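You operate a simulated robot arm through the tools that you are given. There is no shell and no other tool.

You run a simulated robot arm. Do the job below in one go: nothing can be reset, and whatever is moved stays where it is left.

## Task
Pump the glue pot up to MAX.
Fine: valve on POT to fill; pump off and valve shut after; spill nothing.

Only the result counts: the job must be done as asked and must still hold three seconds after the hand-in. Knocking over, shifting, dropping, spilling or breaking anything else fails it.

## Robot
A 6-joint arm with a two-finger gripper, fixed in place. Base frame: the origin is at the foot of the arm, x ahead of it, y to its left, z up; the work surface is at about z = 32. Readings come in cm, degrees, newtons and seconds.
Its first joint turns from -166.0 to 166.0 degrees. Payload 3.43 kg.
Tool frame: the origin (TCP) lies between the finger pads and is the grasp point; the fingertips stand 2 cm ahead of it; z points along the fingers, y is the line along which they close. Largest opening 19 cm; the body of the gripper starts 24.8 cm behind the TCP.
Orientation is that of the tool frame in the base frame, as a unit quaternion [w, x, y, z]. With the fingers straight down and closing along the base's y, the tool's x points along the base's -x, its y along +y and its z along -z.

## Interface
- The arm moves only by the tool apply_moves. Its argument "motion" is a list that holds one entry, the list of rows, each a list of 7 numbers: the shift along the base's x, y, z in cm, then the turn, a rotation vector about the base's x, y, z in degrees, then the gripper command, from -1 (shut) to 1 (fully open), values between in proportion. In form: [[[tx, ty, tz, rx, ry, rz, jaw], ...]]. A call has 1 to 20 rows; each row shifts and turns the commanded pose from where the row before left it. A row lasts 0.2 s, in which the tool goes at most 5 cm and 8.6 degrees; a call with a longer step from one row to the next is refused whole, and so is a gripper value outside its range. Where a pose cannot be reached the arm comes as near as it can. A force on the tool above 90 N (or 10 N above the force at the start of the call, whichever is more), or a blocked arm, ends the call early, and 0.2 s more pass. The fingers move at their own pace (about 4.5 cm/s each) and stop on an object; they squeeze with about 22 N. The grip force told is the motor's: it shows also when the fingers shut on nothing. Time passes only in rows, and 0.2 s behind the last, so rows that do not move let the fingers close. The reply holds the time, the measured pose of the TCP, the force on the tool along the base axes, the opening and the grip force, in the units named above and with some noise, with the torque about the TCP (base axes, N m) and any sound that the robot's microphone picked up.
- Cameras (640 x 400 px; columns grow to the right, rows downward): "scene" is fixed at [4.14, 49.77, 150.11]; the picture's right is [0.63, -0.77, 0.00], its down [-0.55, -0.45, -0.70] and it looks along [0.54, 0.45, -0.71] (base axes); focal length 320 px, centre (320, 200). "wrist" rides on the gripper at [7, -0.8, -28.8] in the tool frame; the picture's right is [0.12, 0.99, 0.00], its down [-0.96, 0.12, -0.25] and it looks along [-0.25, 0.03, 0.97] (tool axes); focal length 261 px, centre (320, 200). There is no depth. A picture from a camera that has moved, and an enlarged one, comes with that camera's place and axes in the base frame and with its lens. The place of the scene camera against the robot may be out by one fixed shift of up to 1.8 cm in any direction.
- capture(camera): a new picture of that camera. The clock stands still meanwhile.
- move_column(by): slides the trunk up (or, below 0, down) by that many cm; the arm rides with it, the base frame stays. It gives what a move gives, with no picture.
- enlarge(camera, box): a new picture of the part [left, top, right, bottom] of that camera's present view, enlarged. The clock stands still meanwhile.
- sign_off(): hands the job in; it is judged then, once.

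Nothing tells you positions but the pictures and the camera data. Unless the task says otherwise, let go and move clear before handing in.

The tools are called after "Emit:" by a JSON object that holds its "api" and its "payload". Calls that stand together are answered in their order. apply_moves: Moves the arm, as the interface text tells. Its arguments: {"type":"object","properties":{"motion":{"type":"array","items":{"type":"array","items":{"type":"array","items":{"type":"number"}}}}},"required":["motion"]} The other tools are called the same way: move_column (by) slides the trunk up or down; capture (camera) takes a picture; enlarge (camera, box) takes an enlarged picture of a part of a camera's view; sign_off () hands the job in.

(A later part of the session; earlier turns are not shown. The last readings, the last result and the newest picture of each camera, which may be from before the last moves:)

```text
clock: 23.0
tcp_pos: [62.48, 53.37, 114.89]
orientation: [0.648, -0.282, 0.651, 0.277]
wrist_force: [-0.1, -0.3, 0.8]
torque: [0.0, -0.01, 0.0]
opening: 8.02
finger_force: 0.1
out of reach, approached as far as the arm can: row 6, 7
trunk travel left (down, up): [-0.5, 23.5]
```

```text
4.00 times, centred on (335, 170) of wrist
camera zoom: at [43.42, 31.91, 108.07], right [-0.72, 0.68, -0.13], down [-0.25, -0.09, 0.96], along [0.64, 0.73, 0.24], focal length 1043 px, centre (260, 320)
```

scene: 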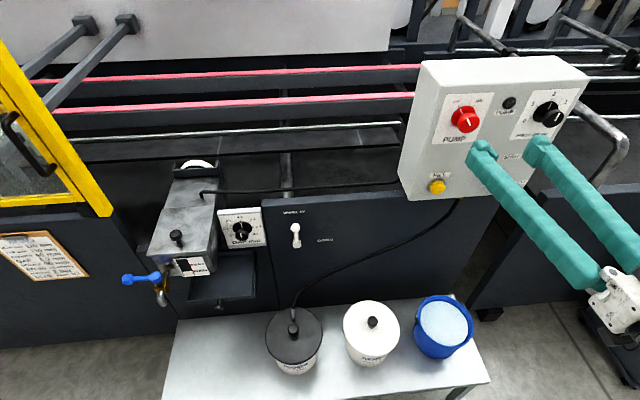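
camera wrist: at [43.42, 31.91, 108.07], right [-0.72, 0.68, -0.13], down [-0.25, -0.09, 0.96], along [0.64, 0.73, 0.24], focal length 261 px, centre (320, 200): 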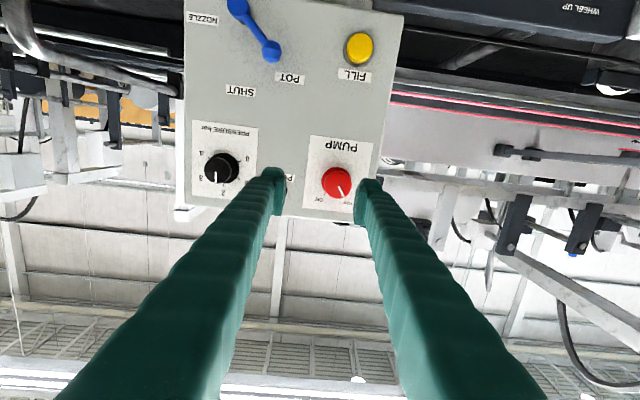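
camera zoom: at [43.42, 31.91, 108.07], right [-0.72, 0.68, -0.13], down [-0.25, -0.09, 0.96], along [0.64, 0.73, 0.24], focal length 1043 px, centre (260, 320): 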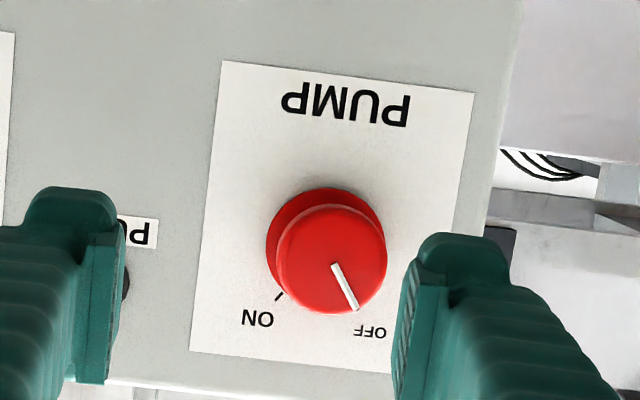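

The knob face is at u=3.25, n=92.2, z=115.0, about 4 cm across, with the pointer at OFF (-35°) and ON at +35°. I'll move forward to straddle it.

Emit:
{"api": "apply_moves", "payload": {"motion": [[[-1.1, 2.5, 0, 0, 0, 0, -0.158], [0.9, 1.8, 0, 0, 0, 0, -0.158], [1.7, 1.7, 0, 0, 0, 0, -0.158], [0, 0, 0, 0, 0, 0, -0.158]]]}}

Emit:
{"api": "capture", "payload": {"camera": "wrist"}}

```text
clock: 24.0
tcp_pos: [66.69, 55.08, 115.01]
orientation: [0.65, -0.275, 0.652, 0.277]
wrist_force: [0.9, 0.2, 0.4]
torque: [0.0, 0.03, 0.0]
opening: 7.99
finger_force: 0.0
out of reach, approached as far as the arm can: row 1, 2, 3
trunk travel left (down, up): [-0.5, 23.5]
```

```text
taken
camera wrist: at [47.15, 33.96, 108.14], right [-0.71, 0.69, -0.12], down [-0.25, -0.1, 0.96], along [0.65, 0.72, 0.24], focal length 261 px, centre (320, 200)
```

wrist: 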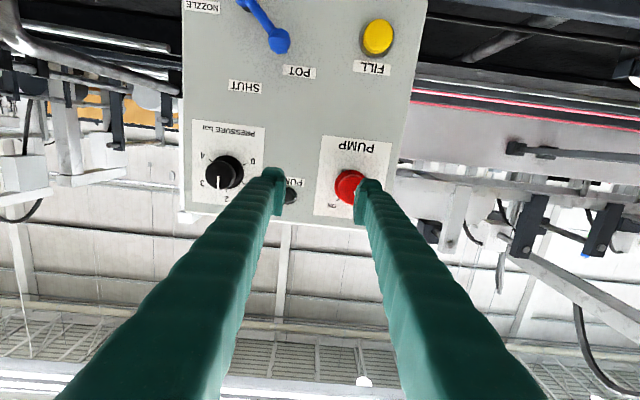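

The arm's inner reach blocks a straight-in approach here, so I'll rise above the knob, go forward, slide left, and then descend with the fingers straddling it.

Emit:
{"api": "apply_moves", "payload": {"motion": [[[0, 0, 3.8, 0, 0, 0, -0.158], [0, 0, 3.8, 0, 0, 0, -0.158], [1.6, 1.6, 0, 0, 0, 0, -0.158], [1.5, 1.5, 0, 0, 0, 0, -0.158], [-1.7, 1.7, 0, 0, 0, 0, -0.158], [-1.7, 1.7, 0, 0, 0, 0, -0.158], [0, 0, 0, 0, 0, 0, -0.158]]]}}

Emit:
{"api": "capture", "payload": {"camera": "wrist"}}

Emit:
{"api": "enlarge", "payload": {"camera": "scene", "box": [400, 40, 600, 210]}}

```text
clock: 25.6
tcp_pos: [68.42, 59.23, 122.69]
orientation: [0.649, -0.276, 0.652, 0.276]
wrist_force: [0.3, -0.1, -0.1]
torque: [0.0, -0.01, 0.01]
opening: 7.97
finger_force: 0.0
out of reach, approached as far as the arm can: row 5, 6
trunk travel left (down, up): [-0.5, 23.5]
```

```text
taken
camera wrist: at [49.02, 38.03, 115.74], right [-0.72, 0.69, -0.12], down [-0.25, -0.1, 0.96], along [0.65, 0.72, 0.24], focal length 261 px, centre (320, 200)
```

wrist: 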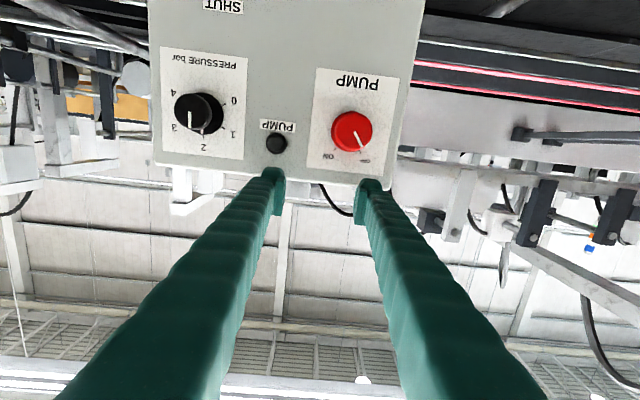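

```text
2.35 times, centred on (500, 125) of scene
camera zoom: at [4.14, 49.77, 150.11], right [0.63, -0.77, 0.0], down [-0.55, -0.45, -0.7], along [0.54, 0.45, -0.71], focal length 754 px, centre (-104, 376)
```

zoom: 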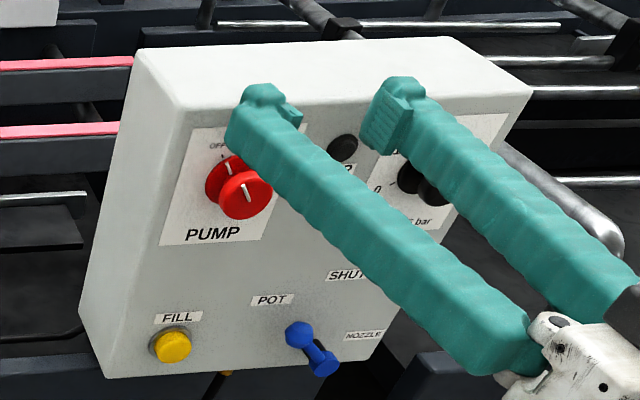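

Moving left is limited by the arm's inner reach. I'll pitch the tool about 25° downward so the wrist sits higher and farther out; the pads stay flat against the knob's sides. Then I'll slide left again.

Emit:
{"api": "apply_moves", "payload": {"motion": [[[0, 0, 0, -5.9, 5.9, 0, -0.158], [0, 0, 0, -5.9, 5.9, 0, -0.158], [0, 0, 0, -5.9, 5.9, 0, -0.158], [-1.15, 1.15, 0, 0, 0, 0, -0.158], [-1.15, 1.15, 0, 0, 0, 0, -0.158], [0, 0, 0, 0, 0, 0, -0.158]]]}}

Emit:
{"api": "capture", "payload": {"camera": "wrist"}}

Emit:
{"api": "enlarge", "payload": {"camera": "scene", "box": [400, 40, 600, 210]}}

```text
clock: 27.0
tcp_pos: [63.62, 64.19, 124.15]
orientation: [0.59, -0.316, 0.686, 0.283]
wrist_force: [-0.2, 0.7, 0.1]
torque: [-0.01, 0.02, 0.02]
opening: 8.01
finger_force: 0.1
out of reach, approached as far as the arm can: row 1, 2, 3
trunk travel left (down, up): [-0.5, 23.5]
```

```text
taken
camera wrist: at [45.37, 41.21, 121.17], right [-0.78, 0.62, -0.1], down [-0.15, -0.02, 0.99], along [0.61, 0.78, 0.11], focal length 261 px, centre (320, 200)
```

wrist: 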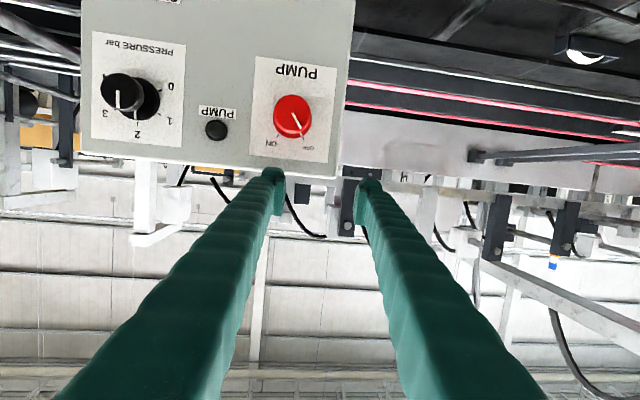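

```text
2.35 times, centred on (500, 125) of scene
camera zoom: at [4.14, 49.77, 150.11], right [0.63, -0.77, 0.0], down [-0.55, -0.45, -0.7], along [0.54, 0.45, -0.71], focal length 754 px, centre (-104, 376)
```

zoom: 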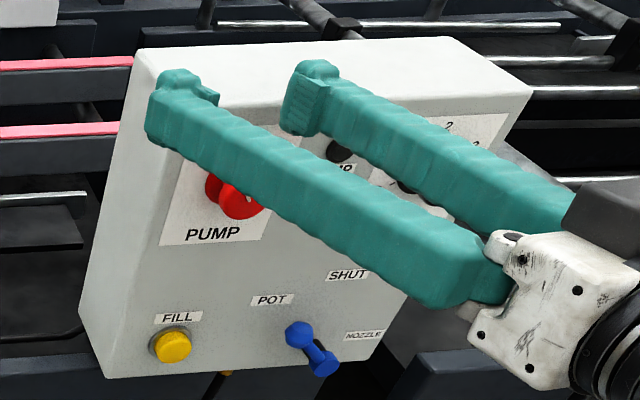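

The tool now sits above and slightly left of the knob at u≈-0.4, yawed 5° and pitched 8° down, which is fine. I'll align to the knob at u=3.25 and start down.

Emit:
{"api": "apply_moves", "payload": {"motion": [[[1.3, -1.3, 0, 0, 0, 0, -0.158], [1.28, -1.28, 0, 0, 0, 0, -0.158], [0, 0, -2, 0, 0, 0, -0.158], [0, 0, 0, 0, 0, 0, -0.158]]]}}

Emit:
{"api": "capture", "payload": {"camera": "wrist"}}

```text
clock: 28.0
tcp_pos: [66.26, 61.9, 121.92]
orientation: [0.592, -0.315, 0.686, 0.283]
wrist_force: [-0.8, 1.2, 0.2]
torque: [0.01, -0.02, 0.02]
opening: 8.0
finger_force: 0.1
trunk travel left (down, up): [-0.5, 23.5]
```

```text
taken
camera wrist: at [48.0, 38.85, 119.09], right [-0.78, 0.62, -0.1], down [-0.15, -0.02, 0.99], along [0.61, 0.78, 0.11], focal length 261 px, centre (320, 200)
```

wrist: 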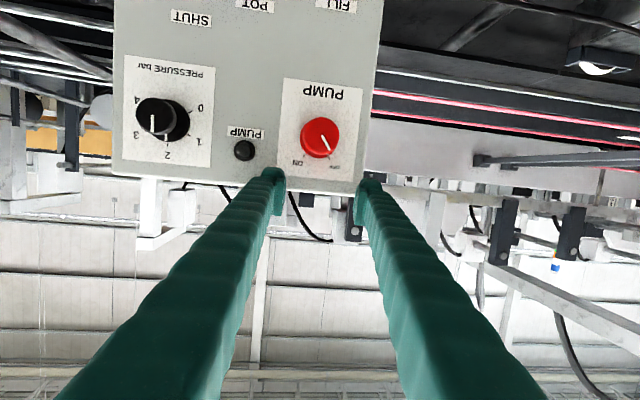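

Aligned with the knob. I'll descend to z≈115, then move forward to n≈91.8.

Emit:
{"api": "apply_moves", "payload": {"motion": [[[0.1, -0.1, -2.3, 0, 0, 0, -0.158], [0.1, -0.1, -2.3, 0, 0, 0, -0.158], [0, 0, -2.3, 0, 0, 0, -0.158], [0.45, 0.45, 0, 0, 0, 0, -0.158], [0.45, 0.45, 0, 0, 0, 0, -0.158], [0, 0, 0, 0, 0, 0, -0.158]]]}}

Emit:
{"api": "capture", "payload": {"camera": "wrist"}}

Emit:
{"api": "enlarge", "payload": {"camera": "scene", "box": [400, 40, 600, 210]}}

```text
clock: 29.4
tcp_pos: [67.26, 62.69, 115.1]
orientation: [0.591, -0.316, 0.685, 0.284]
wrist_force: [0.2, -0.2, 0.5]
torque: [0.0, 0.0, -0.02]
opening: 8.03
finger_force: 0.0
trunk travel left (down, up): [-0.5, 23.5]
```

```text
taken
camera wrist: at [49.07, 39.58, 112.22], right [-0.78, 0.62, -0.1], down [-0.15, -0.02, 0.99], along [0.61, 0.78, 0.11], focal length 261 px, centre (320, 200)
```

wrist: 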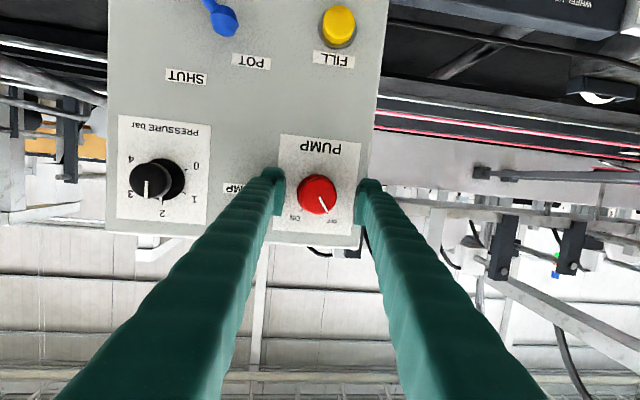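

```text
2.35 times, centred on (500, 125) of scene
camera zoom: at [4.14, 49.77, 150.11], right [0.63, -0.77, 0.0], down [-0.55, -0.45, -0.7], along [0.54, 0.45, -0.71], focal length 754 px, centre (-104, 376)
```

zoom: 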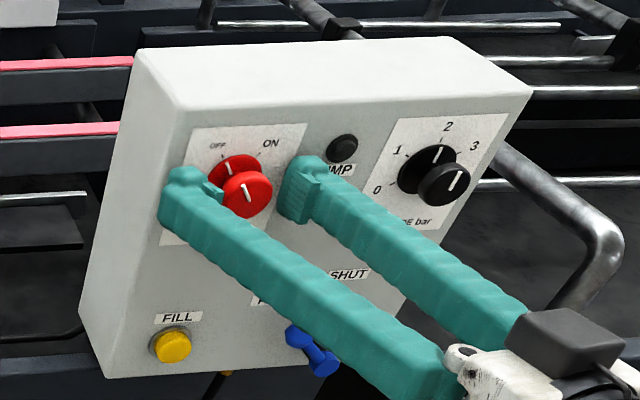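

Well centred with the knob between the open fingers. I'll first dry-run the twist without touching it, to learn the reachable roll range.

Emit:
{"api": "apply_moves", "payload": {"motion": [[[0, 0, 0, 5.6, 5.6, 0, -0.158], [0, 0, 0, 5.6, 5.6, 0, -0.158], [0, 0, 0, 5.6, 5.6, 0, -0.158], [0, 0, 0, 5.6, 5.6, 0, -0.158], [0, 0, 0, 0, 0, 0, -0.158]]]}}

```text
clock: 30.6
tcp_pos: [67.21, 62.51, 115.17]
orientation: [0.497, -0.135, 0.719, 0.466]
wrist_force: [0.1, -0.5, -0.7]
torque: [0.0, -0.01, -0.01]
opening: 8.0
finger_force: 0.0
trunk travel left (down, up): [-0.5, 23.5]
```

Emit:
{"api": "apply_moves", "payload": {"motion": [[[0, 0, 0, 5.6, 5.6, 0, -0.158], [0, 0, 0, 5.6, 5.6, 0, -0.158], [0, 0, 0, 5.6, 5.6, 0, -0.158], [0, 0, 0, 5.6, 5.6, 0, -0.158], [0, 0, 0, 5.6, 5.6, 0, -0.158], [0, 0, 0, 0, 0, 0, -0.158]]]}}

Emit:
{"api": "capture", "payload": {"camera": "wrist"}}

```text
clock: 32.0
tcp_pos: [67.52, 62.62, 115.21]
orientation: [0.328, 0.103, 0.684, 0.644]
wrist_force: [-0.5, -0.6, -0.4]
torque: [0.02, -0.03, 0.01]
opening: 7.98
finger_force: 0.1
trunk travel left (down, up): [-0.5, 23.5]
```

```text
taken
camera wrist: at [45.42, 43.15, 110.93], right [-0.37, 0.22, 0.9], down [0.56, -0.73, 0.4], along [0.74, 0.65, 0.15], focal length 261 px, centre (320, 200)
```

wrist: 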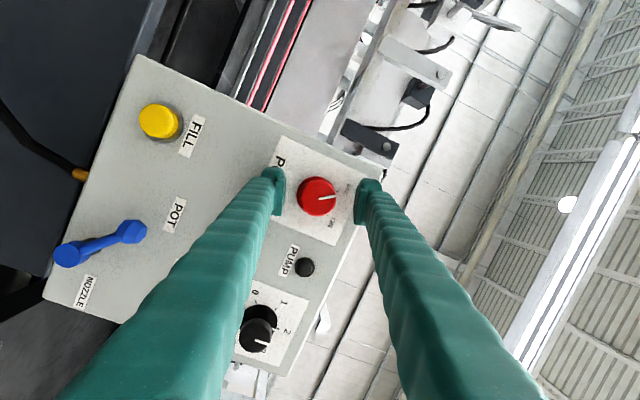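

The full 71° clockwise range is reachable. I'll rotate back and close on the knob.

Emit:
{"api": "apply_moves", "payload": {"motion": [[[0, 0, 0, -5.6, -5.6, 0, -0.158], [0, 0, 0, -5.6, -5.6, 0, -0.158], [0, 0, 0, -5.6, -5.6, 0, -0.158], [0, 0, 0, -5.6, -5.6, 0, -0.158], [0, 0, 0, -5.6, -5.6, 0, -0.158], [0, 0, 0, -5.6, -5.6, 0, -0.158], [0, 0, 0, -5.6, -5.6, 0, -0.158], [0, 0, 0, -5.6, -5.6, 0, -0.158], [0, 0, 0, -5.6, -5.6, 0, -0.158], [0, 0, 0, 0, 0, 0, -0.158]]]}}

Emit:
{"api": "enlarge", "payload": {"camera": "wrist", "box": [250, 120, 390, 260]}}

```text
clock: 34.2
tcp_pos: [67.5, 62.62, 115.21]
orientation: [0.592, -0.315, 0.686, 0.282]
wrist_force: [0.2, 0.3, 0.1]
torque: [0.01, -0.03, -0.03]
opening: 7.98
finger_force: 0.0
trunk travel left (down, up): [-0.5, 23.5]
```

```text
2.86 times, centred on (320, 190) of wrist
camera zoom: at [49.09, 39.52, 112.24], right [-0.77, 0.62, -0.1], down [-0.15, -0.02, 0.99], along [0.61, 0.78, 0.11], focal length 745 px, centre (320, 229)
```

zoom: 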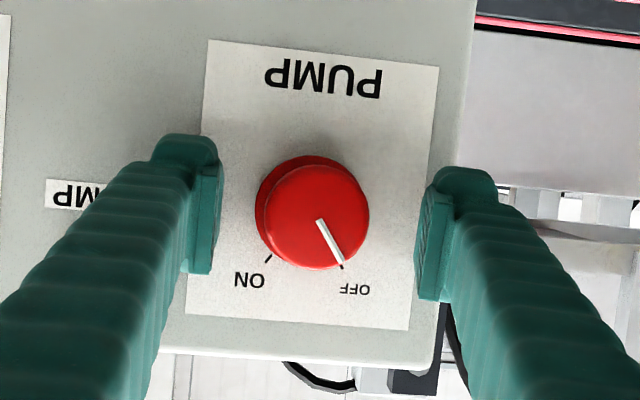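

Emit:
{"api": "apply_moves", "payload": {"motion": [[[0, 0, 0, 0, 0, 0, -1], [0, 0, 0, 0, 0, 0, -1], [0, 0, 0, 0, 0, 0, -1], [0, 0, 0, 0, 0, 0, -1]]]}}

Emit:
{"api": "enlarge", "payload": {"camera": "wrist", "box": [250, 120, 390, 260]}}

```text
clock: 35.2
tcp_pos: [67.66, 62.64, 115.18]
orientation: [0.59, -0.316, 0.687, 0.283]
wrist_force: [35.2, 22.8, 4.6]
torque: [0.09, -0.06, -0.33]
opening: 3.92
finger_force: 43.0
trunk travel left (down, up): [-0.5, 23.5]
```

```text
2.86 times, centred on (320, 190) of wrist
camera zoom: at [49.31, 39.61, 112.16], right [-0.77, 0.62, -0.1], down [-0.15, -0.02, 0.99], along [0.62, 0.78, 0.11], focal length 745 px, centre (320, 229)
```

zoom: 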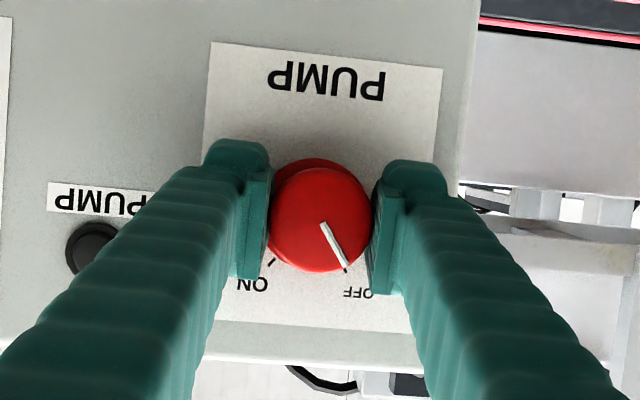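

The knob is gripped at 3.9 cm, but it pulls the tool toward the panel at about 42 N. I'll ease forward a little to relax that.

Emit:
{"api": "apply_moves", "payload": {"motion": [[[0.2, 0.2, 0, 0, 0, 0, -1], [0, 0, 0, 0, 0, 0, -1]]]}}

```text
clock: 35.8
tcp_pos: [67.68, 62.88, 114.94]
orientation: [0.591, -0.315, 0.687, 0.283]
wrist_force: [17.0, 3.9, -2.3]
torque: [0.02, -0.02, -1.03]
opening: 3.86
finger_force: 45.3
trunk travel left (down, up): [-0.5, 23.5]
```

Forces have eased. I'll begin the clockwise twist.

Emit:
{"api": "apply_moves", "payload": {"motion": [[[0, 0, 0, 5.0, 5.0, 0, -1], [0, 0, 0, 5.0, 5.0, 0, -1], [0, 0, 0, 5.0, 5.0, 0, -1]]]}}

Emit:
{"api": "enlarge", "payload": {"camera": "wrist", "box": [250, 120, 390, 260]}}

Emit:
{"api": "enlarge", "payload": {"camera": "scene", "box": [165, 245, 225, 285]}}

```text
clock: 36.6
tcp_pos: [67.73, 62.83, 115.02]
orientation: [0.532, -0.196, 0.715, 0.409]
wrist_force: [21.3, 4.3, -2.7]
torque: [-0.21, 0.23, -0.96]
opening: 3.87
finger_force: 45.2
trunk travel left (down, up): [-0.5, 23.5]
```

```text
2.86 times, centred on (320, 190) of wrist
camera zoom: at [48.52, 40.67, 111.08], right [-0.75, 0.6, 0.26], down [0.11, -0.28, 0.95], along [0.65, 0.75, 0.14], focal length 745 px, centre (320, 229)
```

zoom: 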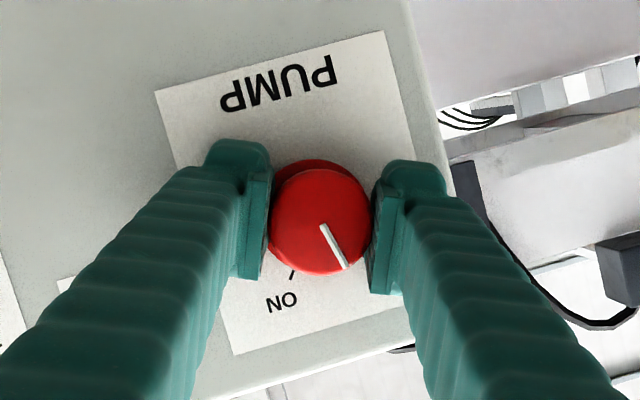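

```text
10.00 times, centred on (195, 265) of scene
camera zoom: at [4.14, 49.77, 150.11], right [0.63, -0.77, 0.0], down [-0.55, -0.45, -0.7], along [0.54, 0.45, -0.71], focal length 3203 px, centre (1570, -450)
```

zoom: 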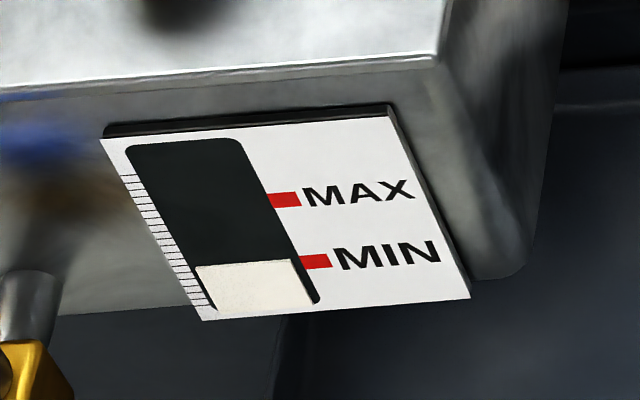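

The knob turns with the grip. I continue, checking lamp and gauge.

Emit:
{"api": "apply_moves", "payload": {"motion": [[[0, 0, 0, 5.0, 5.0, 0, -1], [0, 0, 0, 5.0, 5.0, 0, -1], [0, 0, 0, 5.0, 5.0, 0, -1], [0, 0, 0, 5.0, 5.0, 0, -1]]]}}

Emit:
{"api": "enlarge", "payload": {"camera": "wrist", "box": [250, 120, 390, 260]}}

Emit:
{"api": "enlarge", "payload": {"camera": "scene", "box": [165, 245, 225, 285]}}

Emit:
{"api": "enlarge", "payload": {"camera": "scene", "box": [400, 40, 600, 210]}}

```text
clock: 37.6
tcp_pos: [67.65, 62.97, 115.04]
orientation: [0.426, -0.027, 0.715, 0.554]
wrist_force: [35.8, 12.2, -0.9]
torque: [-0.42, 0.43, -0.71]
opening: 3.85
finger_force: 45.2
trunk travel left (down, up): [-0.5, 23.5]
```

```text
2.86 times, centred on (320, 190) of wrist
camera zoom: at [47.02, 42.2, 110.53], right [-0.58, 0.43, 0.69], down [0.41, -0.58, 0.71], along [0.7, 0.69, 0.16], focal length 745 px, centre (320, 229)
```

zoom: 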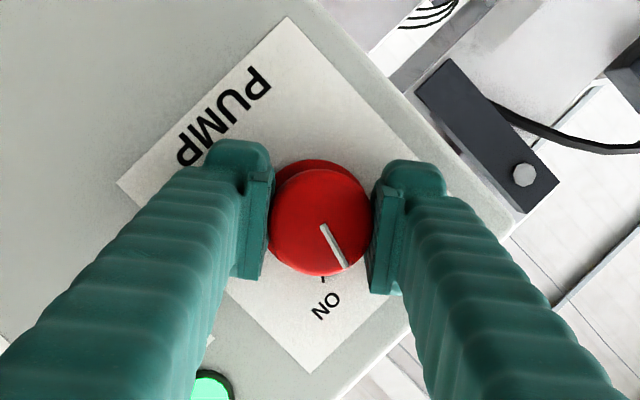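

```text
10.00 times, centred on (195, 265) of scene
camera zoom: at [4.14, 49.77, 150.11], right [0.63, -0.77, 0.0], down [-0.55, -0.45, -0.7], along [0.54, 0.45, -0.71], focal length 3203 px, centre (1570, -450)
```

zoom: 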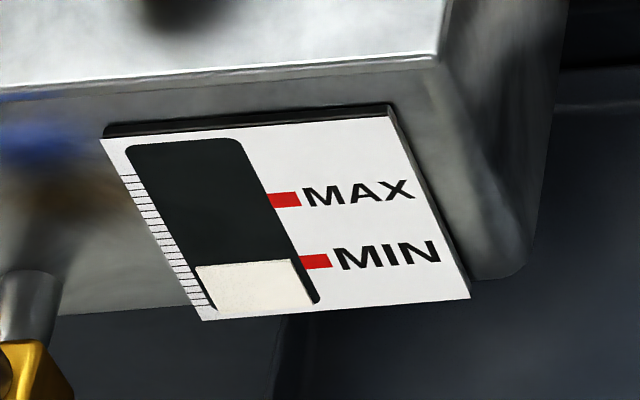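

```text
2.35 times, centred on (500, 125) of scene
camera zoom: at [4.14, 49.77, 150.11], right [0.63, -0.77, 0.0], down [-0.55, -0.45, -0.7], along [0.54, 0.45, -0.71], focal length 754 px, centre (-104, 376)
```

zoom: 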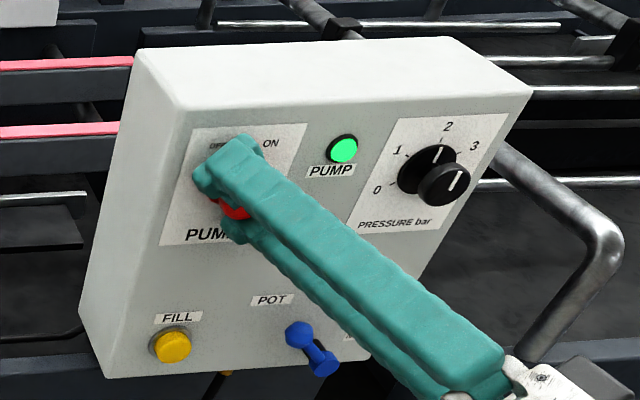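

The PUMP lamp is green and the gauge hasn't moved yet. I'll complete the turn toward the ON tick.

Emit:
{"api": "apply_moves", "payload": {"motion": [[[0.1, 0.1, 0, 5.0, 5.0, 0, -1], [0, 0, 0, 5.0, 5.0, 0, -1]]]}}

Emit:
{"api": "enlarge", "payload": {"camera": "wrist", "box": [250, 120, 390, 260]}}

Emit:
{"api": "enlarge", "payload": {"camera": "scene", "box": [165, 245, 225, 285]}}

```text
clock: 38.2
tcp_pos: [67.88, 63.0, 115.07]
orientation: [0.363, 0.059, 0.698, 0.614]
wrist_force: [22.0, 0.1, -4.6]
torque: [-0.56, 0.59, -0.49]
opening: 3.86
finger_force: 44.7
trunk travel left (down, up): [-0.5, 23.5]
```

```text
2.86 times, centred on (320, 190) of wrist
camera zoom: at [46.28, 43.03, 110.64], right [-0.45, 0.3, 0.84], down [0.52, -0.68, 0.52], along [0.73, 0.67, 0.15], focal length 745 px, centre (320, 229)
```

zoom: 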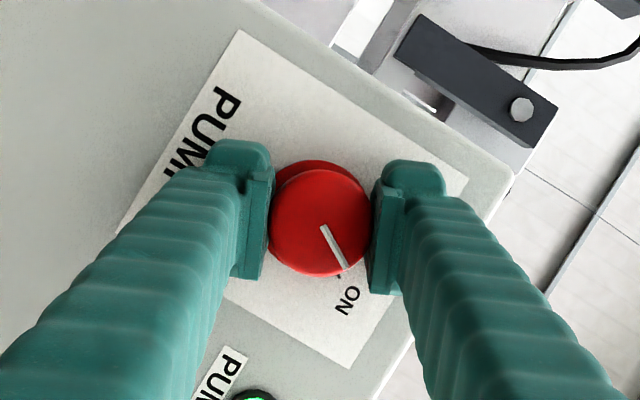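

```text
10.00 times, centred on (195, 265) of scene
camera zoom: at [4.14, 49.77, 150.11], right [0.63, -0.77, 0.0], down [-0.55, -0.45, -0.7], along [0.54, 0.45, -0.71], focal length 3203 px, centre (1570, -450)
```

zoom: 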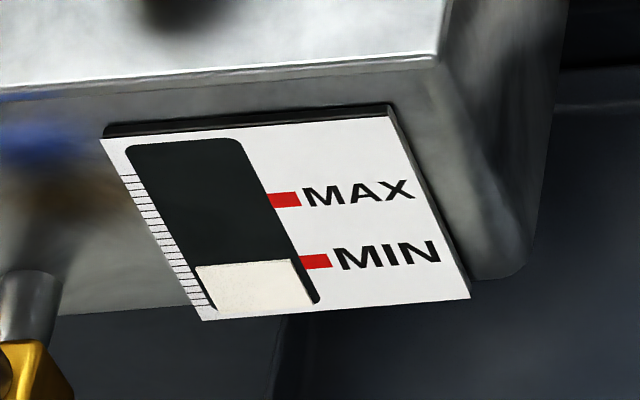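

Almost at the tick. I'll do a last few degrees and a short wait to see whether it fills without the FILL button.

Emit:
{"api": "apply_moves", "payload": {"motion": [[[0, 0, 0, 2.5, 2.5, 0, -1], [0, 0, 0, 0, 0, 0, -1], [0, 0, 0, 0, 0, 0, -1], [0, 0, 0, 0, 0, 0, -1]]]}}

Emit:
{"api": "enlarge", "payload": {"camera": "scene", "box": [165, 245, 225, 285]}}

Emit:
{"api": "enlarge", "payload": {"camera": "wrist", "box": [250, 120, 390, 260]}}

```text
clock: 39.2
tcp_pos: [67.83, 62.96, 114.98]
orientation: [0.347, 0.079, 0.692, 0.627]
wrist_force: [20.7, 0.1, -6.3]
torque: [-0.52, 0.55, -0.33]
opening: 3.82
finger_force: 44.8
trunk travel left (down, up): [-0.5, 23.5]
```

```text
10.00 times, centred on (195, 265) of scene
camera zoom: at [4.14, 49.77, 150.11], right [0.63, -0.77, 0.0], down [-0.55, -0.45, -0.7], along [0.54, 0.45, -0.71], focal length 3203 px, centre (1570, -450)
```

zoom: 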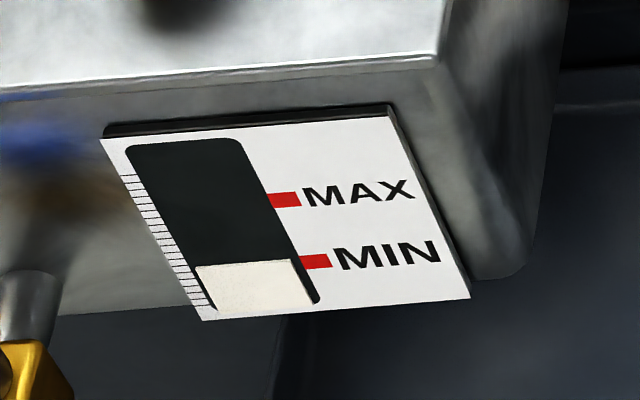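

```text
2.86 times, centred on (320, 190) of wrist
camera zoom: at [46.1, 43.23, 110.72], right [-0.41, 0.26, 0.87], down [0.54, -0.7, 0.47], along [0.74, 0.66, 0.15], focal length 745 px, centre (320, 229)
```

zoom: 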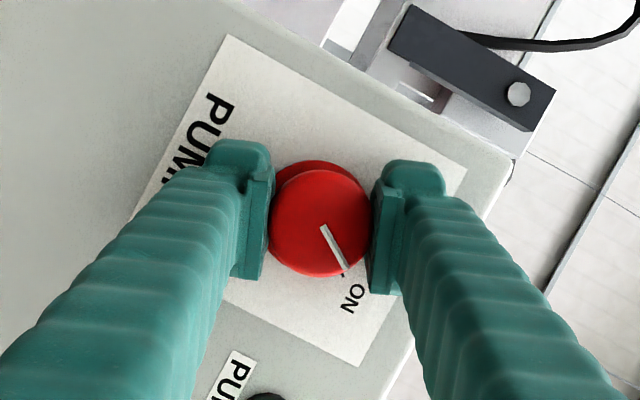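

Emit:
{"api": "capture", "payload": {"camera": "scene"}}

```text
taken
```

scene: 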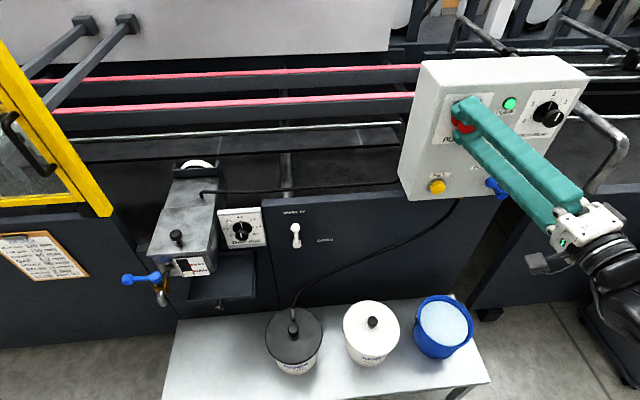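

The PUMP lamp is green and the level is steady, so filling needs the FILL button. I'll open the fingers, rotate back, and leave downward below the knob.

Emit:
{"api": "apply_moves", "payload": {"motion": [[[0, 0, 0, 0, 0, 0, -0.158], [0, 0, 0, 0, 0, 0, -0.158], [0, 0, 0, 0, 0, 0, -0.158], [0, 0, 0, 0, 0, 0, -0.158]]]}}

Emit:
{"api": "enlarge", "payload": {"camera": "wrist", "box": [250, 120, 390, 260]}}

```text
clock: 40.2
tcp_pos: [67.64, 63.03, 115.09]
orientation: [0.347, 0.08, 0.692, 0.628]
wrist_force: [0.7, -1.2, -0.3]
torque: [-0.03, -0.01, 0.01]
opening: 7.99
finger_force: 0.0
trunk travel left (down, up): [-0.5, 23.5]
```

```text
2.86 times, centred on (320, 190) of wrist
camera zoom: at [45.98, 43.24, 110.79], right [-0.41, 0.26, 0.87], down [0.54, -0.7, 0.47], along [0.74, 0.66, 0.15], focal length 745 px, centre (320, 229)
```

zoom: 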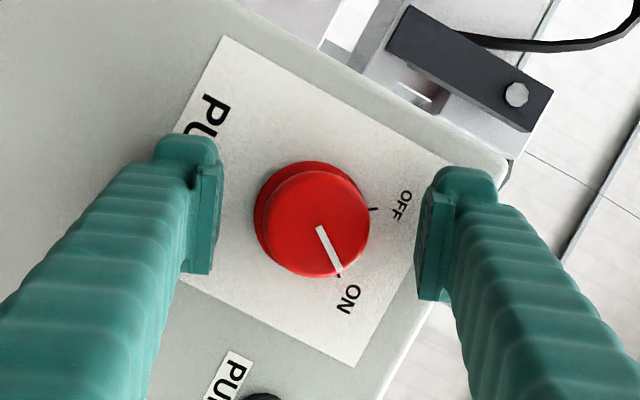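

Emit:
{"api": "apply_moves", "payload": {"motion": [[[0, 0, 0, -5.6, -5.6, 0, -0.158], [0, 0, 0, -5.6, -5.6, 0, -0.158], [0, 0, 0, -5.6, -5.6, 0, -0.158], [0, 0, 0, -5.6, -5.6, 0, -0.158], [0, 0, 0, -5.6, -5.6, 0, -0.158], [0, 0, 0, -5.6, -5.6, 0, -0.158], [0, 0, 0, -5.6, -5.6, 0, -0.158], [0, 0, 0, -5.6, -5.6, 0, -0.158], [0, 0, 0, -2.7, -2.7, 0, -0.158], [-0.2, -0.2, -1.5, 0, 0, 0, -0.158], [-0.2, -0.2, -2, 0, 0, 0, -0.158], [0, 0, 0, 0, 0, 0, -0.158]]]}}

Emit:
{"api": "capture", "payload": {"camera": "wrist"}}

Emit:
{"api": "enlarge", "payload": {"camera": "scene", "box": [165, 245, 225, 285]}}

```text
clock: 42.8
tcp_pos: [67.26, 62.47, 111.6]
orientation: [0.591, -0.316, 0.685, 0.284]
wrist_force: [-0.1, 0.2, -0.5]
torque: [0.0, 0.01, 0.01]
opening: 8.01
finger_force: 0.1
trunk travel left (down, up): [-0.5, 23.5]
```

```text
taken
camera wrist: at [49.0, 39.4, 108.71], right [-0.78, 0.62, -0.1], down [-0.15, -0.02, 0.99], along [0.61, 0.78, 0.11], focal length 261 px, centre (320, 200)
```

wrist: 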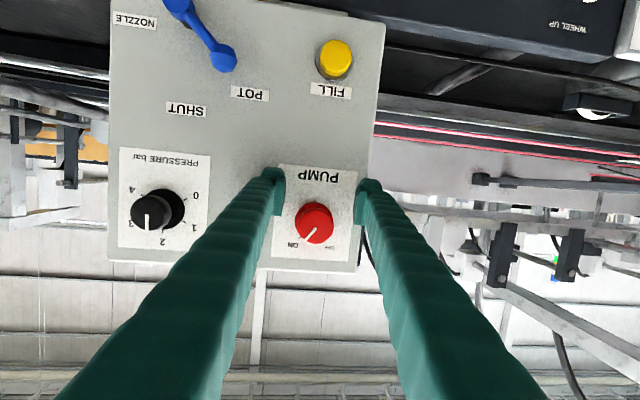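

```text
10.00 times, centred on (195, 265) of scene
camera zoom: at [4.14, 49.77, 150.11], right [0.63, -0.77, 0.0], down [-0.55, -0.45, -0.7], along [0.54, 0.45, -0.71], focal length 3203 px, centre (1570, -450)
```

zoom: 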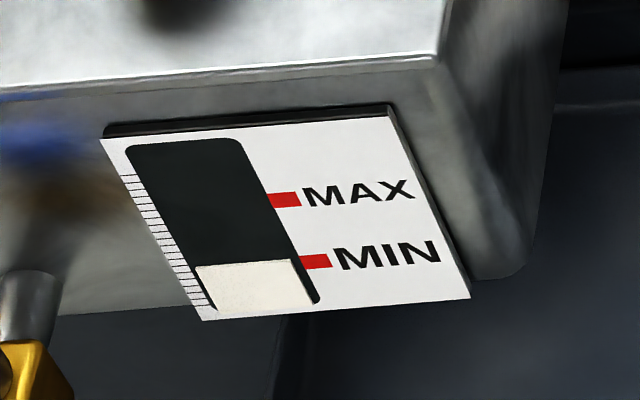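

The knob stays at ON and the FILL button is at u=2.8, z=95.6. I'll move down below the knob and close the fingers.

Emit:
{"api": "apply_moves", "payload": {"motion": [[[-0.2, -0.2, -2.4, 0, 0, 0, -0.158], [-0.2, -0.2, -2.4, 0, 0, 0, -0.158], [-0.2, -0.2, -2.4, 0, 0, 0, -1], [-0.2, 0, -2, 0, 0, 0, -1], [-0.2, 0.2, -1, 0, 0, 0, -1], [0, 0, 0, 0, 0, 0, -1], [0, 0, 0, 0, 0, 0, -1]]]}}

Emit:
{"api": "capture", "payload": {"camera": "wrist"}}

Emit:
{"api": "enlarge", "payload": {"camera": "scene", "box": [400, 40, 600, 210]}}

```text
clock: 44.4
tcp_pos: [66.22, 62.1, 101.51]
orientation: [0.591, -0.316, 0.686, 0.284]
wrist_force: [0.4, -0.1, 0.7]
torque: [-0.04, -0.02, 0.03]
opening: 0.0
finger_force: 21.8
trunk travel left (down, up): [-0.5, 23.5]
```

```text
taken
camera wrist: at [47.98, 38.99, 98.61], right [-0.78, 0.62, -0.1], down [-0.15, -0.02, 0.99], along [0.61, 0.78, 0.11], focal length 261 px, centre (320, 200)
```

wrist: 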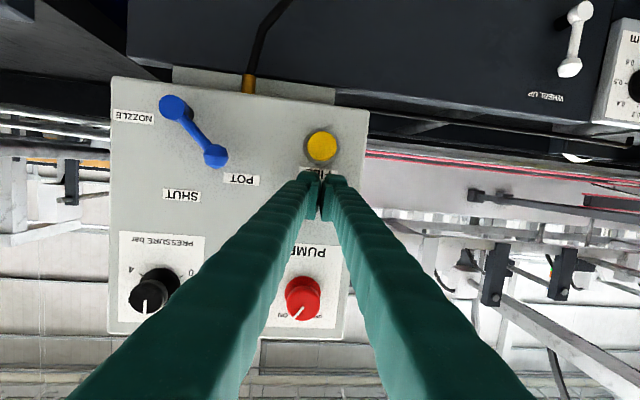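

```text
2.35 times, centred on (500, 125) of scene
camera zoom: at [4.14, 49.77, 150.11], right [0.63, -0.77, 0.0], down [-0.55, -0.45, -0.7], along [0.54, 0.45, -0.71], focal length 754 px, centre (-104, 376)
```

zoom: 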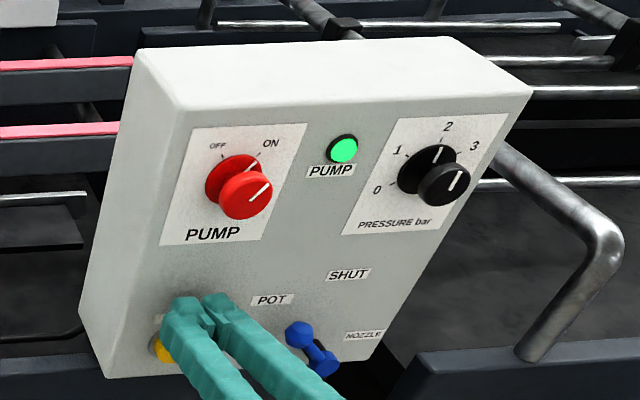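

Pump knob at ON and reach is fine. I'll lower the closed fingertips in front of the FILL button.

Emit:
{"api": "apply_moves", "payload": {"motion": [[[-0.2, -0.2, -2, 0, 0, 0, -1], [0, 0, -2, 0, 0, 0, -1], [0, 0, -1.7, 0, 0, 0, -1], [0, 0, 0, 0, 0, 0, -1]]]}}

Emit:
{"api": "capture", "payload": {"camera": "wrist"}}

Emit:
{"api": "enlarge", "payload": {"camera": "scene", "box": [400, 40, 600, 210]}}

Emit:
{"api": "enlarge", "payload": {"camera": "scene", "box": [165, 245, 225, 285]}}

```text
clock: 45.4
tcp_pos: [66.22, 61.9, 95.69]
orientation: [0.589, -0.32, 0.684, 0.287]
wrist_force: [-0.1, -0.6, 0.9]
torque: [-0.01, 0.02, -0.02]
opening: 0.0
finger_force: 21.7
trunk travel left (down, up): [-0.5, 23.5]
```

```text
taken
camera wrist: at [48.09, 38.62, 92.82], right [-0.78, 0.62, -0.1], down [-0.14, -0.02, 0.99], along [0.61, 0.79, 0.11], focal length 261 px, centre (320, 200)
```

wrist: 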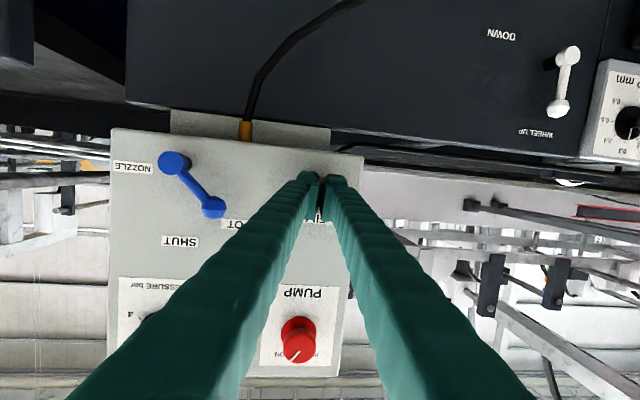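

```text
2.35 times, centred on (500, 125) of scene
camera zoom: at [4.14, 49.77, 150.11], right [0.63, -0.77, 0.0], down [-0.55, -0.45, -0.7], along [0.54, 0.45, -0.71], focal length 754 px, centre (-104, 376)
```

zoom: 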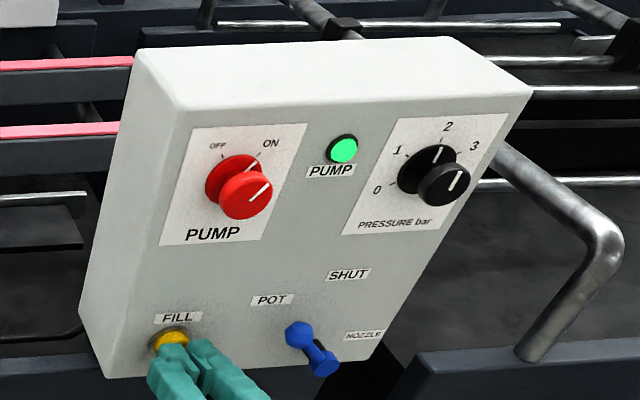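

```text
10.00 times, centred on (195, 265) of scene
camera zoom: at [4.14, 49.77, 150.11], right [0.63, -0.77, 0.0], down [-0.55, -0.45, -0.7], along [0.54, 0.45, -0.71], focal length 3203 px, centre (1570, -450)
```

zoom: 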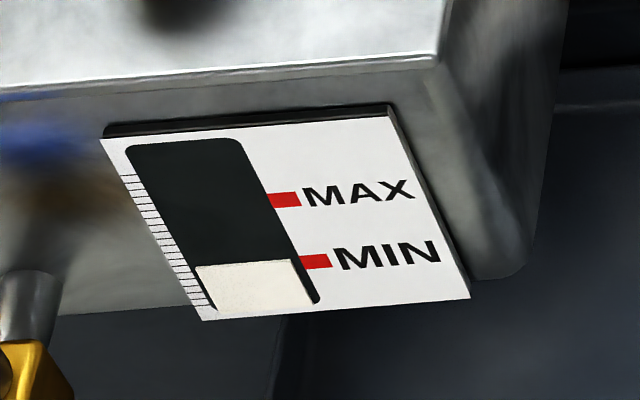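

In front of the button. I'll press slowly, watching force and gauge.

Emit:
{"api": "apply_moves", "payload": {"motion": [[[0.3, 0.3, 0, 0, 0, 0, -1], [0.3, 0.3, 0, 0, 0, 0, -1], [0.2, 0.2, 0, 0, 0, 0, -1]]]}}

Emit:
{"api": "enlarge", "payload": {"camera": "scene", "box": [165, 245, 225, 285]}}

Emit:
{"api": "enlarge", "payload": {"camera": "scene", "box": [400, 140, 480, 210]}}

```text
clock: 46.2
tcp_pos: [66.99, 62.74, 95.56]
orientation: [0.588, -0.319, 0.686, 0.286]
wrist_force: [-1.5, -1.6, 1.2]
torque: [0.03, -0.02, -0.02]
opening: 0.03
finger_force: 21.8
trunk travel left (down, up): [-0.5, 23.5]
heard: click
```

```text
10.00 times, centred on (195, 265) of scene
camera zoom: at [4.14, 49.77, 150.11], right [0.63, -0.77, 0.0], down [-0.55, -0.45, -0.7], along [0.54, 0.45, -0.71], focal length 3203 px, centre (1570, -450)
```

zoom: 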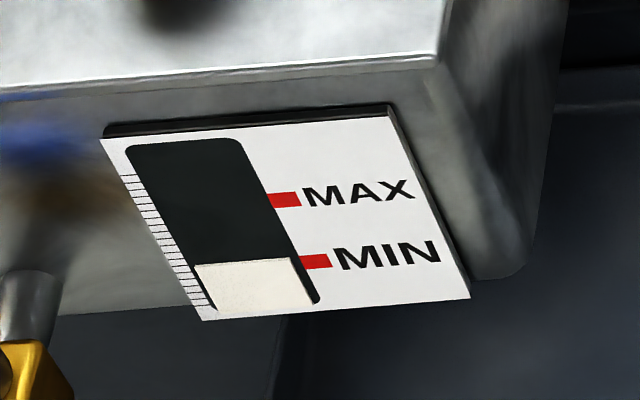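

```text
5.71 times, centred on (440, 175) of scene
camera zoom: at [4.14, 49.77, 150.11], right [0.63, -0.77, 0.0], down [-0.55, -0.45, -0.7], along [0.54, 0.45, -0.71], focal length 1830 px, centre (-366, 343)
```

zoom: 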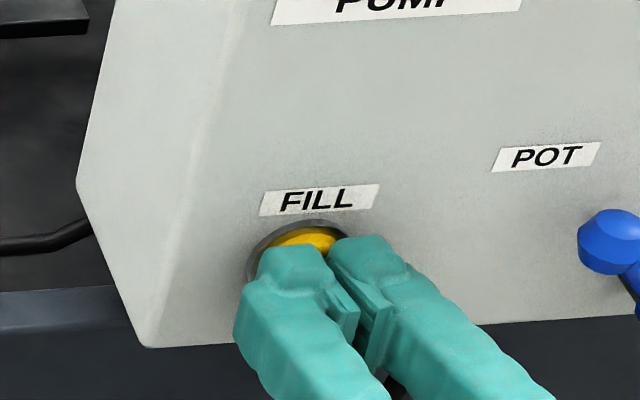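

A click was heard and the level seems to have started to rise. I'll hold briefly and recheck.

Emit:
{"api": "apply_moves", "payload": {"motion": [[[0, 0, 0, 0, 0, 0, -1], [0, 0, 0, 0, 0, 0, -1]]]}}

Emit:
{"api": "enlarge", "payload": {"camera": "scene", "box": [165, 245, 225, 285]}}

```text
clock: 46.8
tcp_pos: [66.87, 62.6, 95.7]
orientation: [0.589, -0.319, 0.685, 0.286]
wrist_force: [-1.6, -1.7, -0.5]
torque: [-0.02, 0.02, -0.04]
opening: 0.01
finger_force: 21.7
trunk travel left (down, up): [-0.5, 23.5]
```

```text
10.00 times, centred on (195, 265) of scene
camera zoom: at [4.14, 49.77, 150.11], right [0.63, -0.77, 0.0], down [-0.55, -0.45, -0.7], along [0.54, 0.45, -0.71], focal length 3203 px, centre (1570, -450)
```

zoom: 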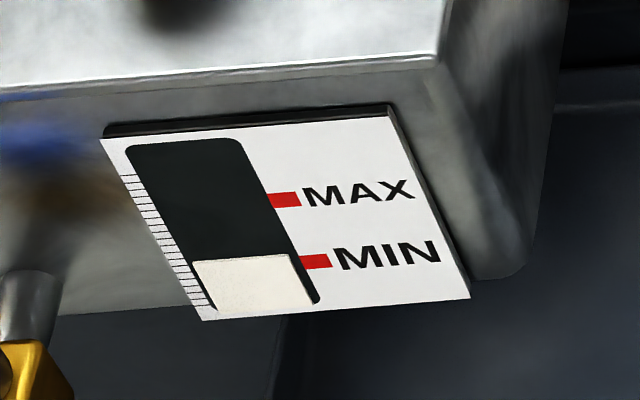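

The level is rising slowly, with about 54 picture rows to go. I'll keep holding FILL for 2 s.

Emit:
{"api": "apply_moves", "payload": {"motion": [[[0, 0, 0, 0, 0, 0, -1], [0, 0, 0, 0, 0, 0, -1], [0, 0, 0, 0, 0, 0, -1], [0, 0, 0, 0, 0, 0, -1], [0, 0, 0, 0, 0, 0, -1], [0, 0, 0, 0, 0, 0, -1], [0, 0, 0, 0, 0, 0, -1], [0, 0, 0, 0, 0, 0, -1], [0, 0, 0, 0, 0, 0, -1]]]}}

Emit:
{"api": "enlarge", "payload": {"camera": "scene", "box": [165, 245, 225, 285]}}

Emit:
{"api": "capture", "payload": {"camera": "scene"}}

```text
clock: 48.8
tcp_pos: [66.96, 62.56, 95.62]
orientation: [0.589, -0.319, 0.686, 0.286]
wrist_force: [-2.6, -1.2, -1.1]
torque: [0.04, -0.04, -0.03]
opening: 0.01
finger_force: 22.2
trunk travel left (down, up): [-0.5, 23.5]
```

```text
10.00 times, centred on (195, 265) of scene
camera zoom: at [4.14, 49.77, 150.11], right [0.63, -0.77, 0.0], down [-0.55, -0.45, -0.7], along [0.54, 0.45, -0.71], focal length 3203 px, centre (1570, -450)
```

zoom: 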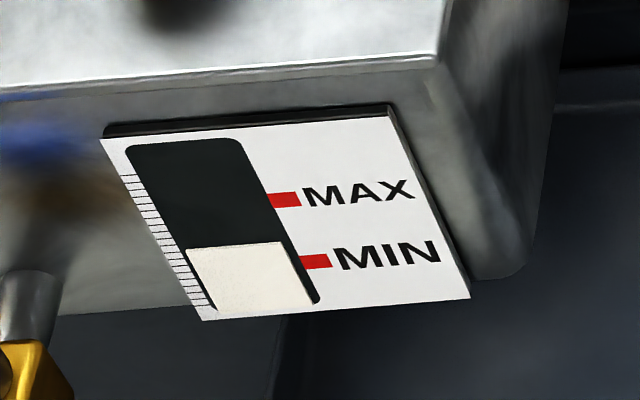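

```text
taken
```

scene: 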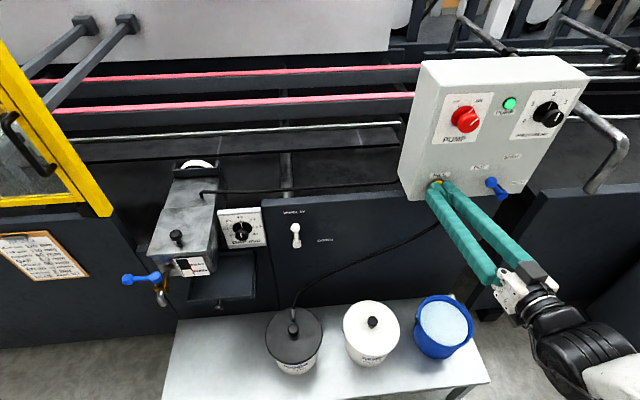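

The level rises about 6 rows per second, nothing is dripping, and about 7 s remain. I'll hold another 4 s.

Emit:
{"api": "apply_moves", "payload": {"motion": [[[0, 0, 0, 0, 0, 0, -1], [0, 0, 0, 0, 0, 0, -1], [0, 0, 0, 0, 0, 0, -1], [0, 0, 0, 0, 0, 0, -1], [0, 0, 0, 0, 0, 0, -1], [0, 0, 0, 0, 0, 0, -1], [0, 0, 0, 0, 0, 0, -1], [0, 0, 0, 0, 0, 0, -1], [0, 0, 0, 0, 0, 0, -1], [0, 0, 0, 0, 0, 0, -1], [0, 0, 0, 0, 0, 0, -1], [0, 0, 0, 0, 0, 0, -1], [0, 0, 0, 0, 0, 0, -1], [0, 0, 0, 0, 0, 0, -1], [0, 0, 0, 0, 0, 0, -1], [0, 0, 0, 0, 0, 0, -1], [0, 0, 0, 0, 0, 0, -1], [0, 0, 0, 0, 0, 0, -1], [0, 0, 0, 0, 0, 0, -1]]]}}

Emit:
{"api": "enlarge", "payload": {"camera": "scene", "box": [165, 245, 225, 285]}}

```text
clock: 52.8
tcp_pos: [67.04, 62.58, 95.67]
orientation: [0.589, -0.319, 0.685, 0.287]
wrist_force: [-1.9, -2.4, -0.6]
torque: [-0.02, -0.04, -0.03]
opening: 0.0
finger_force: 22.2
trunk travel left (down, up): [-0.5, 23.5]
```

```text
10.00 times, centred on (195, 265) of scene
camera zoom: at [4.14, 49.77, 150.11], right [0.63, -0.77, 0.0], down [-0.55, -0.45, -0.7], along [0.54, 0.45, -0.71], focal length 3203 px, centre (1570, -450)
```

zoom: 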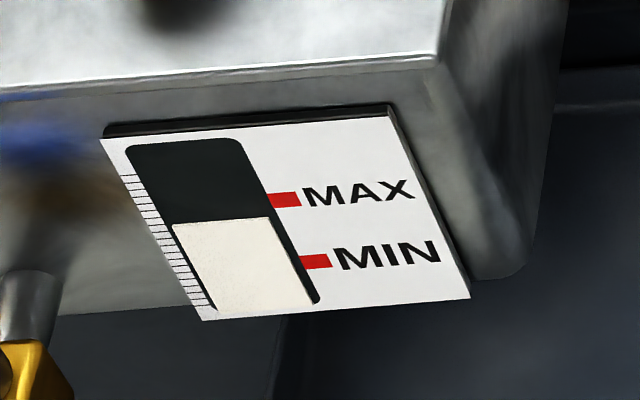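

About 16 rows remain (≈2.6 s). I'll hold 1.6 s more, then fine-tune.

Emit:
{"api": "apply_moves", "payload": {"motion": [[[0, 0, 0, 0, 0, 0, -1], [0, 0, 0, 0, 0, 0, -1], [0, 0, 0, 0, 0, 0, -1], [0, 0, 0, 0, 0, 0, -1], [0, 0, 0, 0, 0, 0, -1], [0, 0, 0, 0, 0, 0, -1], [0, 0, 0, 0, 0, 0, -1]]]}}

Emit:
{"api": "enlarge", "payload": {"camera": "scene", "box": [175, 255, 205, 275]}}

```text
clock: 54.4
tcp_pos: [66.91, 62.52, 95.67]
orientation: [0.589, -0.319, 0.686, 0.286]
wrist_force: [-1.5, -1.4, 0.4]
torque: [0.04, -0.04, -0.03]
opening: 0.0
finger_force: 21.8
trunk travel left (down, up): [-0.5, 23.5]
```

```text
16.00 times, centred on (190, 265) of scene
camera zoom: at [4.14, 49.77, 150.11], right [0.63, -0.77, 0.0], down [-0.55, -0.45, -0.7], along [0.54, 0.45, -0.71], focal length 5124 px, centre (2400, -840)
```

zoom: 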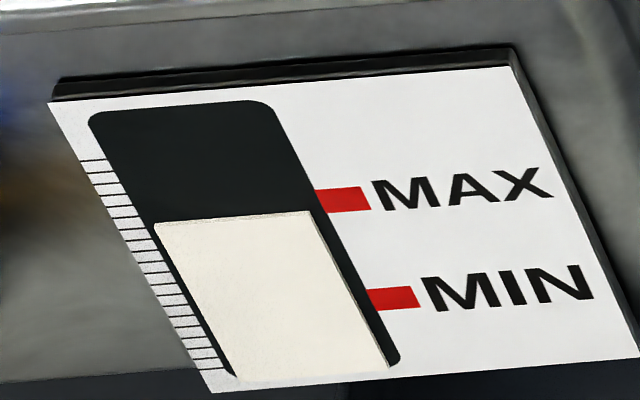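

The level is just inside the lower part of the MAX mark, about 0.7 s short of centre. I'll hold 0.4 s and then release by retracting.

Emit:
{"api": "apply_moves", "payload": {"motion": [[[0, 0, 0, 0, 0, 0, -1], [0, 0, 0, 0, 0, 0, -1], [-0.6, -0.6, 0, 0, 0, 0, -1], [-0.3, -0.3, 0, 0, 0, 0, -1]]]}}

Emit:
{"api": "enlarge", "payload": {"camera": "scene", "box": [175, 255, 205, 275]}}

Emit:
{"api": "enlarge", "payload": {"camera": "scene", "box": [400, 140, 480, 210]}}

```text
clock: 55.4
tcp_pos: [65.99, 61.77, 95.66]
orientation: [0.589, -0.318, 0.686, 0.286]
wrist_force: [0.0, 0.8, -0.3]
torque: [0.01, -0.02, -0.02]
opening: 0.0
finger_force: 21.9
trunk travel left (down, up): [-0.5, 23.5]
```

```text
16.00 times, centred on (190, 265) of scene
camera zoom: at [4.14, 49.77, 150.11], right [0.63, -0.77, 0.0], down [-0.55, -0.45, -0.7], along [0.54, 0.45, -0.71], focal length 5124 px, centre (2400, -840)
```

zoom: 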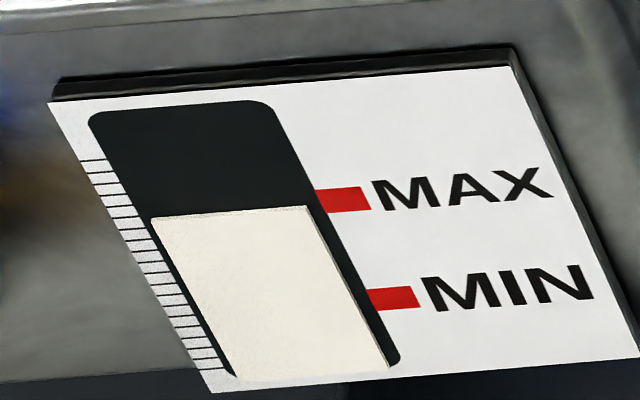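

```text
5.71 times, centred on (440, 175) of scene
camera zoom: at [4.14, 49.77, 150.11], right [0.63, -0.77, 0.0], down [-0.55, -0.45, -0.7], along [0.54, 0.45, -0.71], focal length 1830 px, centre (-366, 343)
```

zoom: 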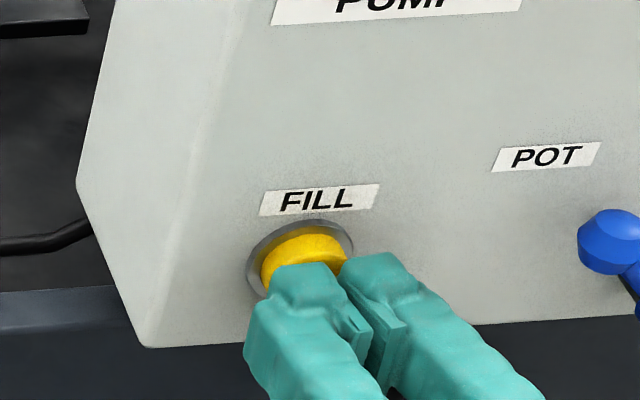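

Released. I'll zoom in tighter to read the level against the MAX mark.

Emit:
{"api": "enlarge", "payload": {"camera": "scene", "box": [182, 261, 200, 272]}}

```text
16.00 times, centred on (191, 266) of scene
camera zoom: at [4.14, 49.77, 150.11], right [0.63, -0.77, 0.0], down [-0.55, -0.45, -0.7], along [0.54, 0.45, -0.71], focal length 5124 px, centre (2384, -864)
```

zoom: 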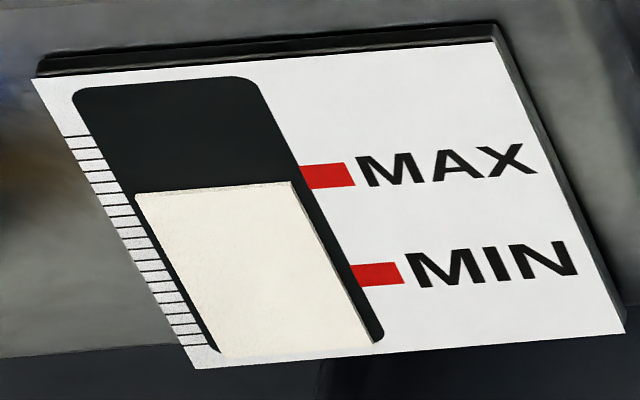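

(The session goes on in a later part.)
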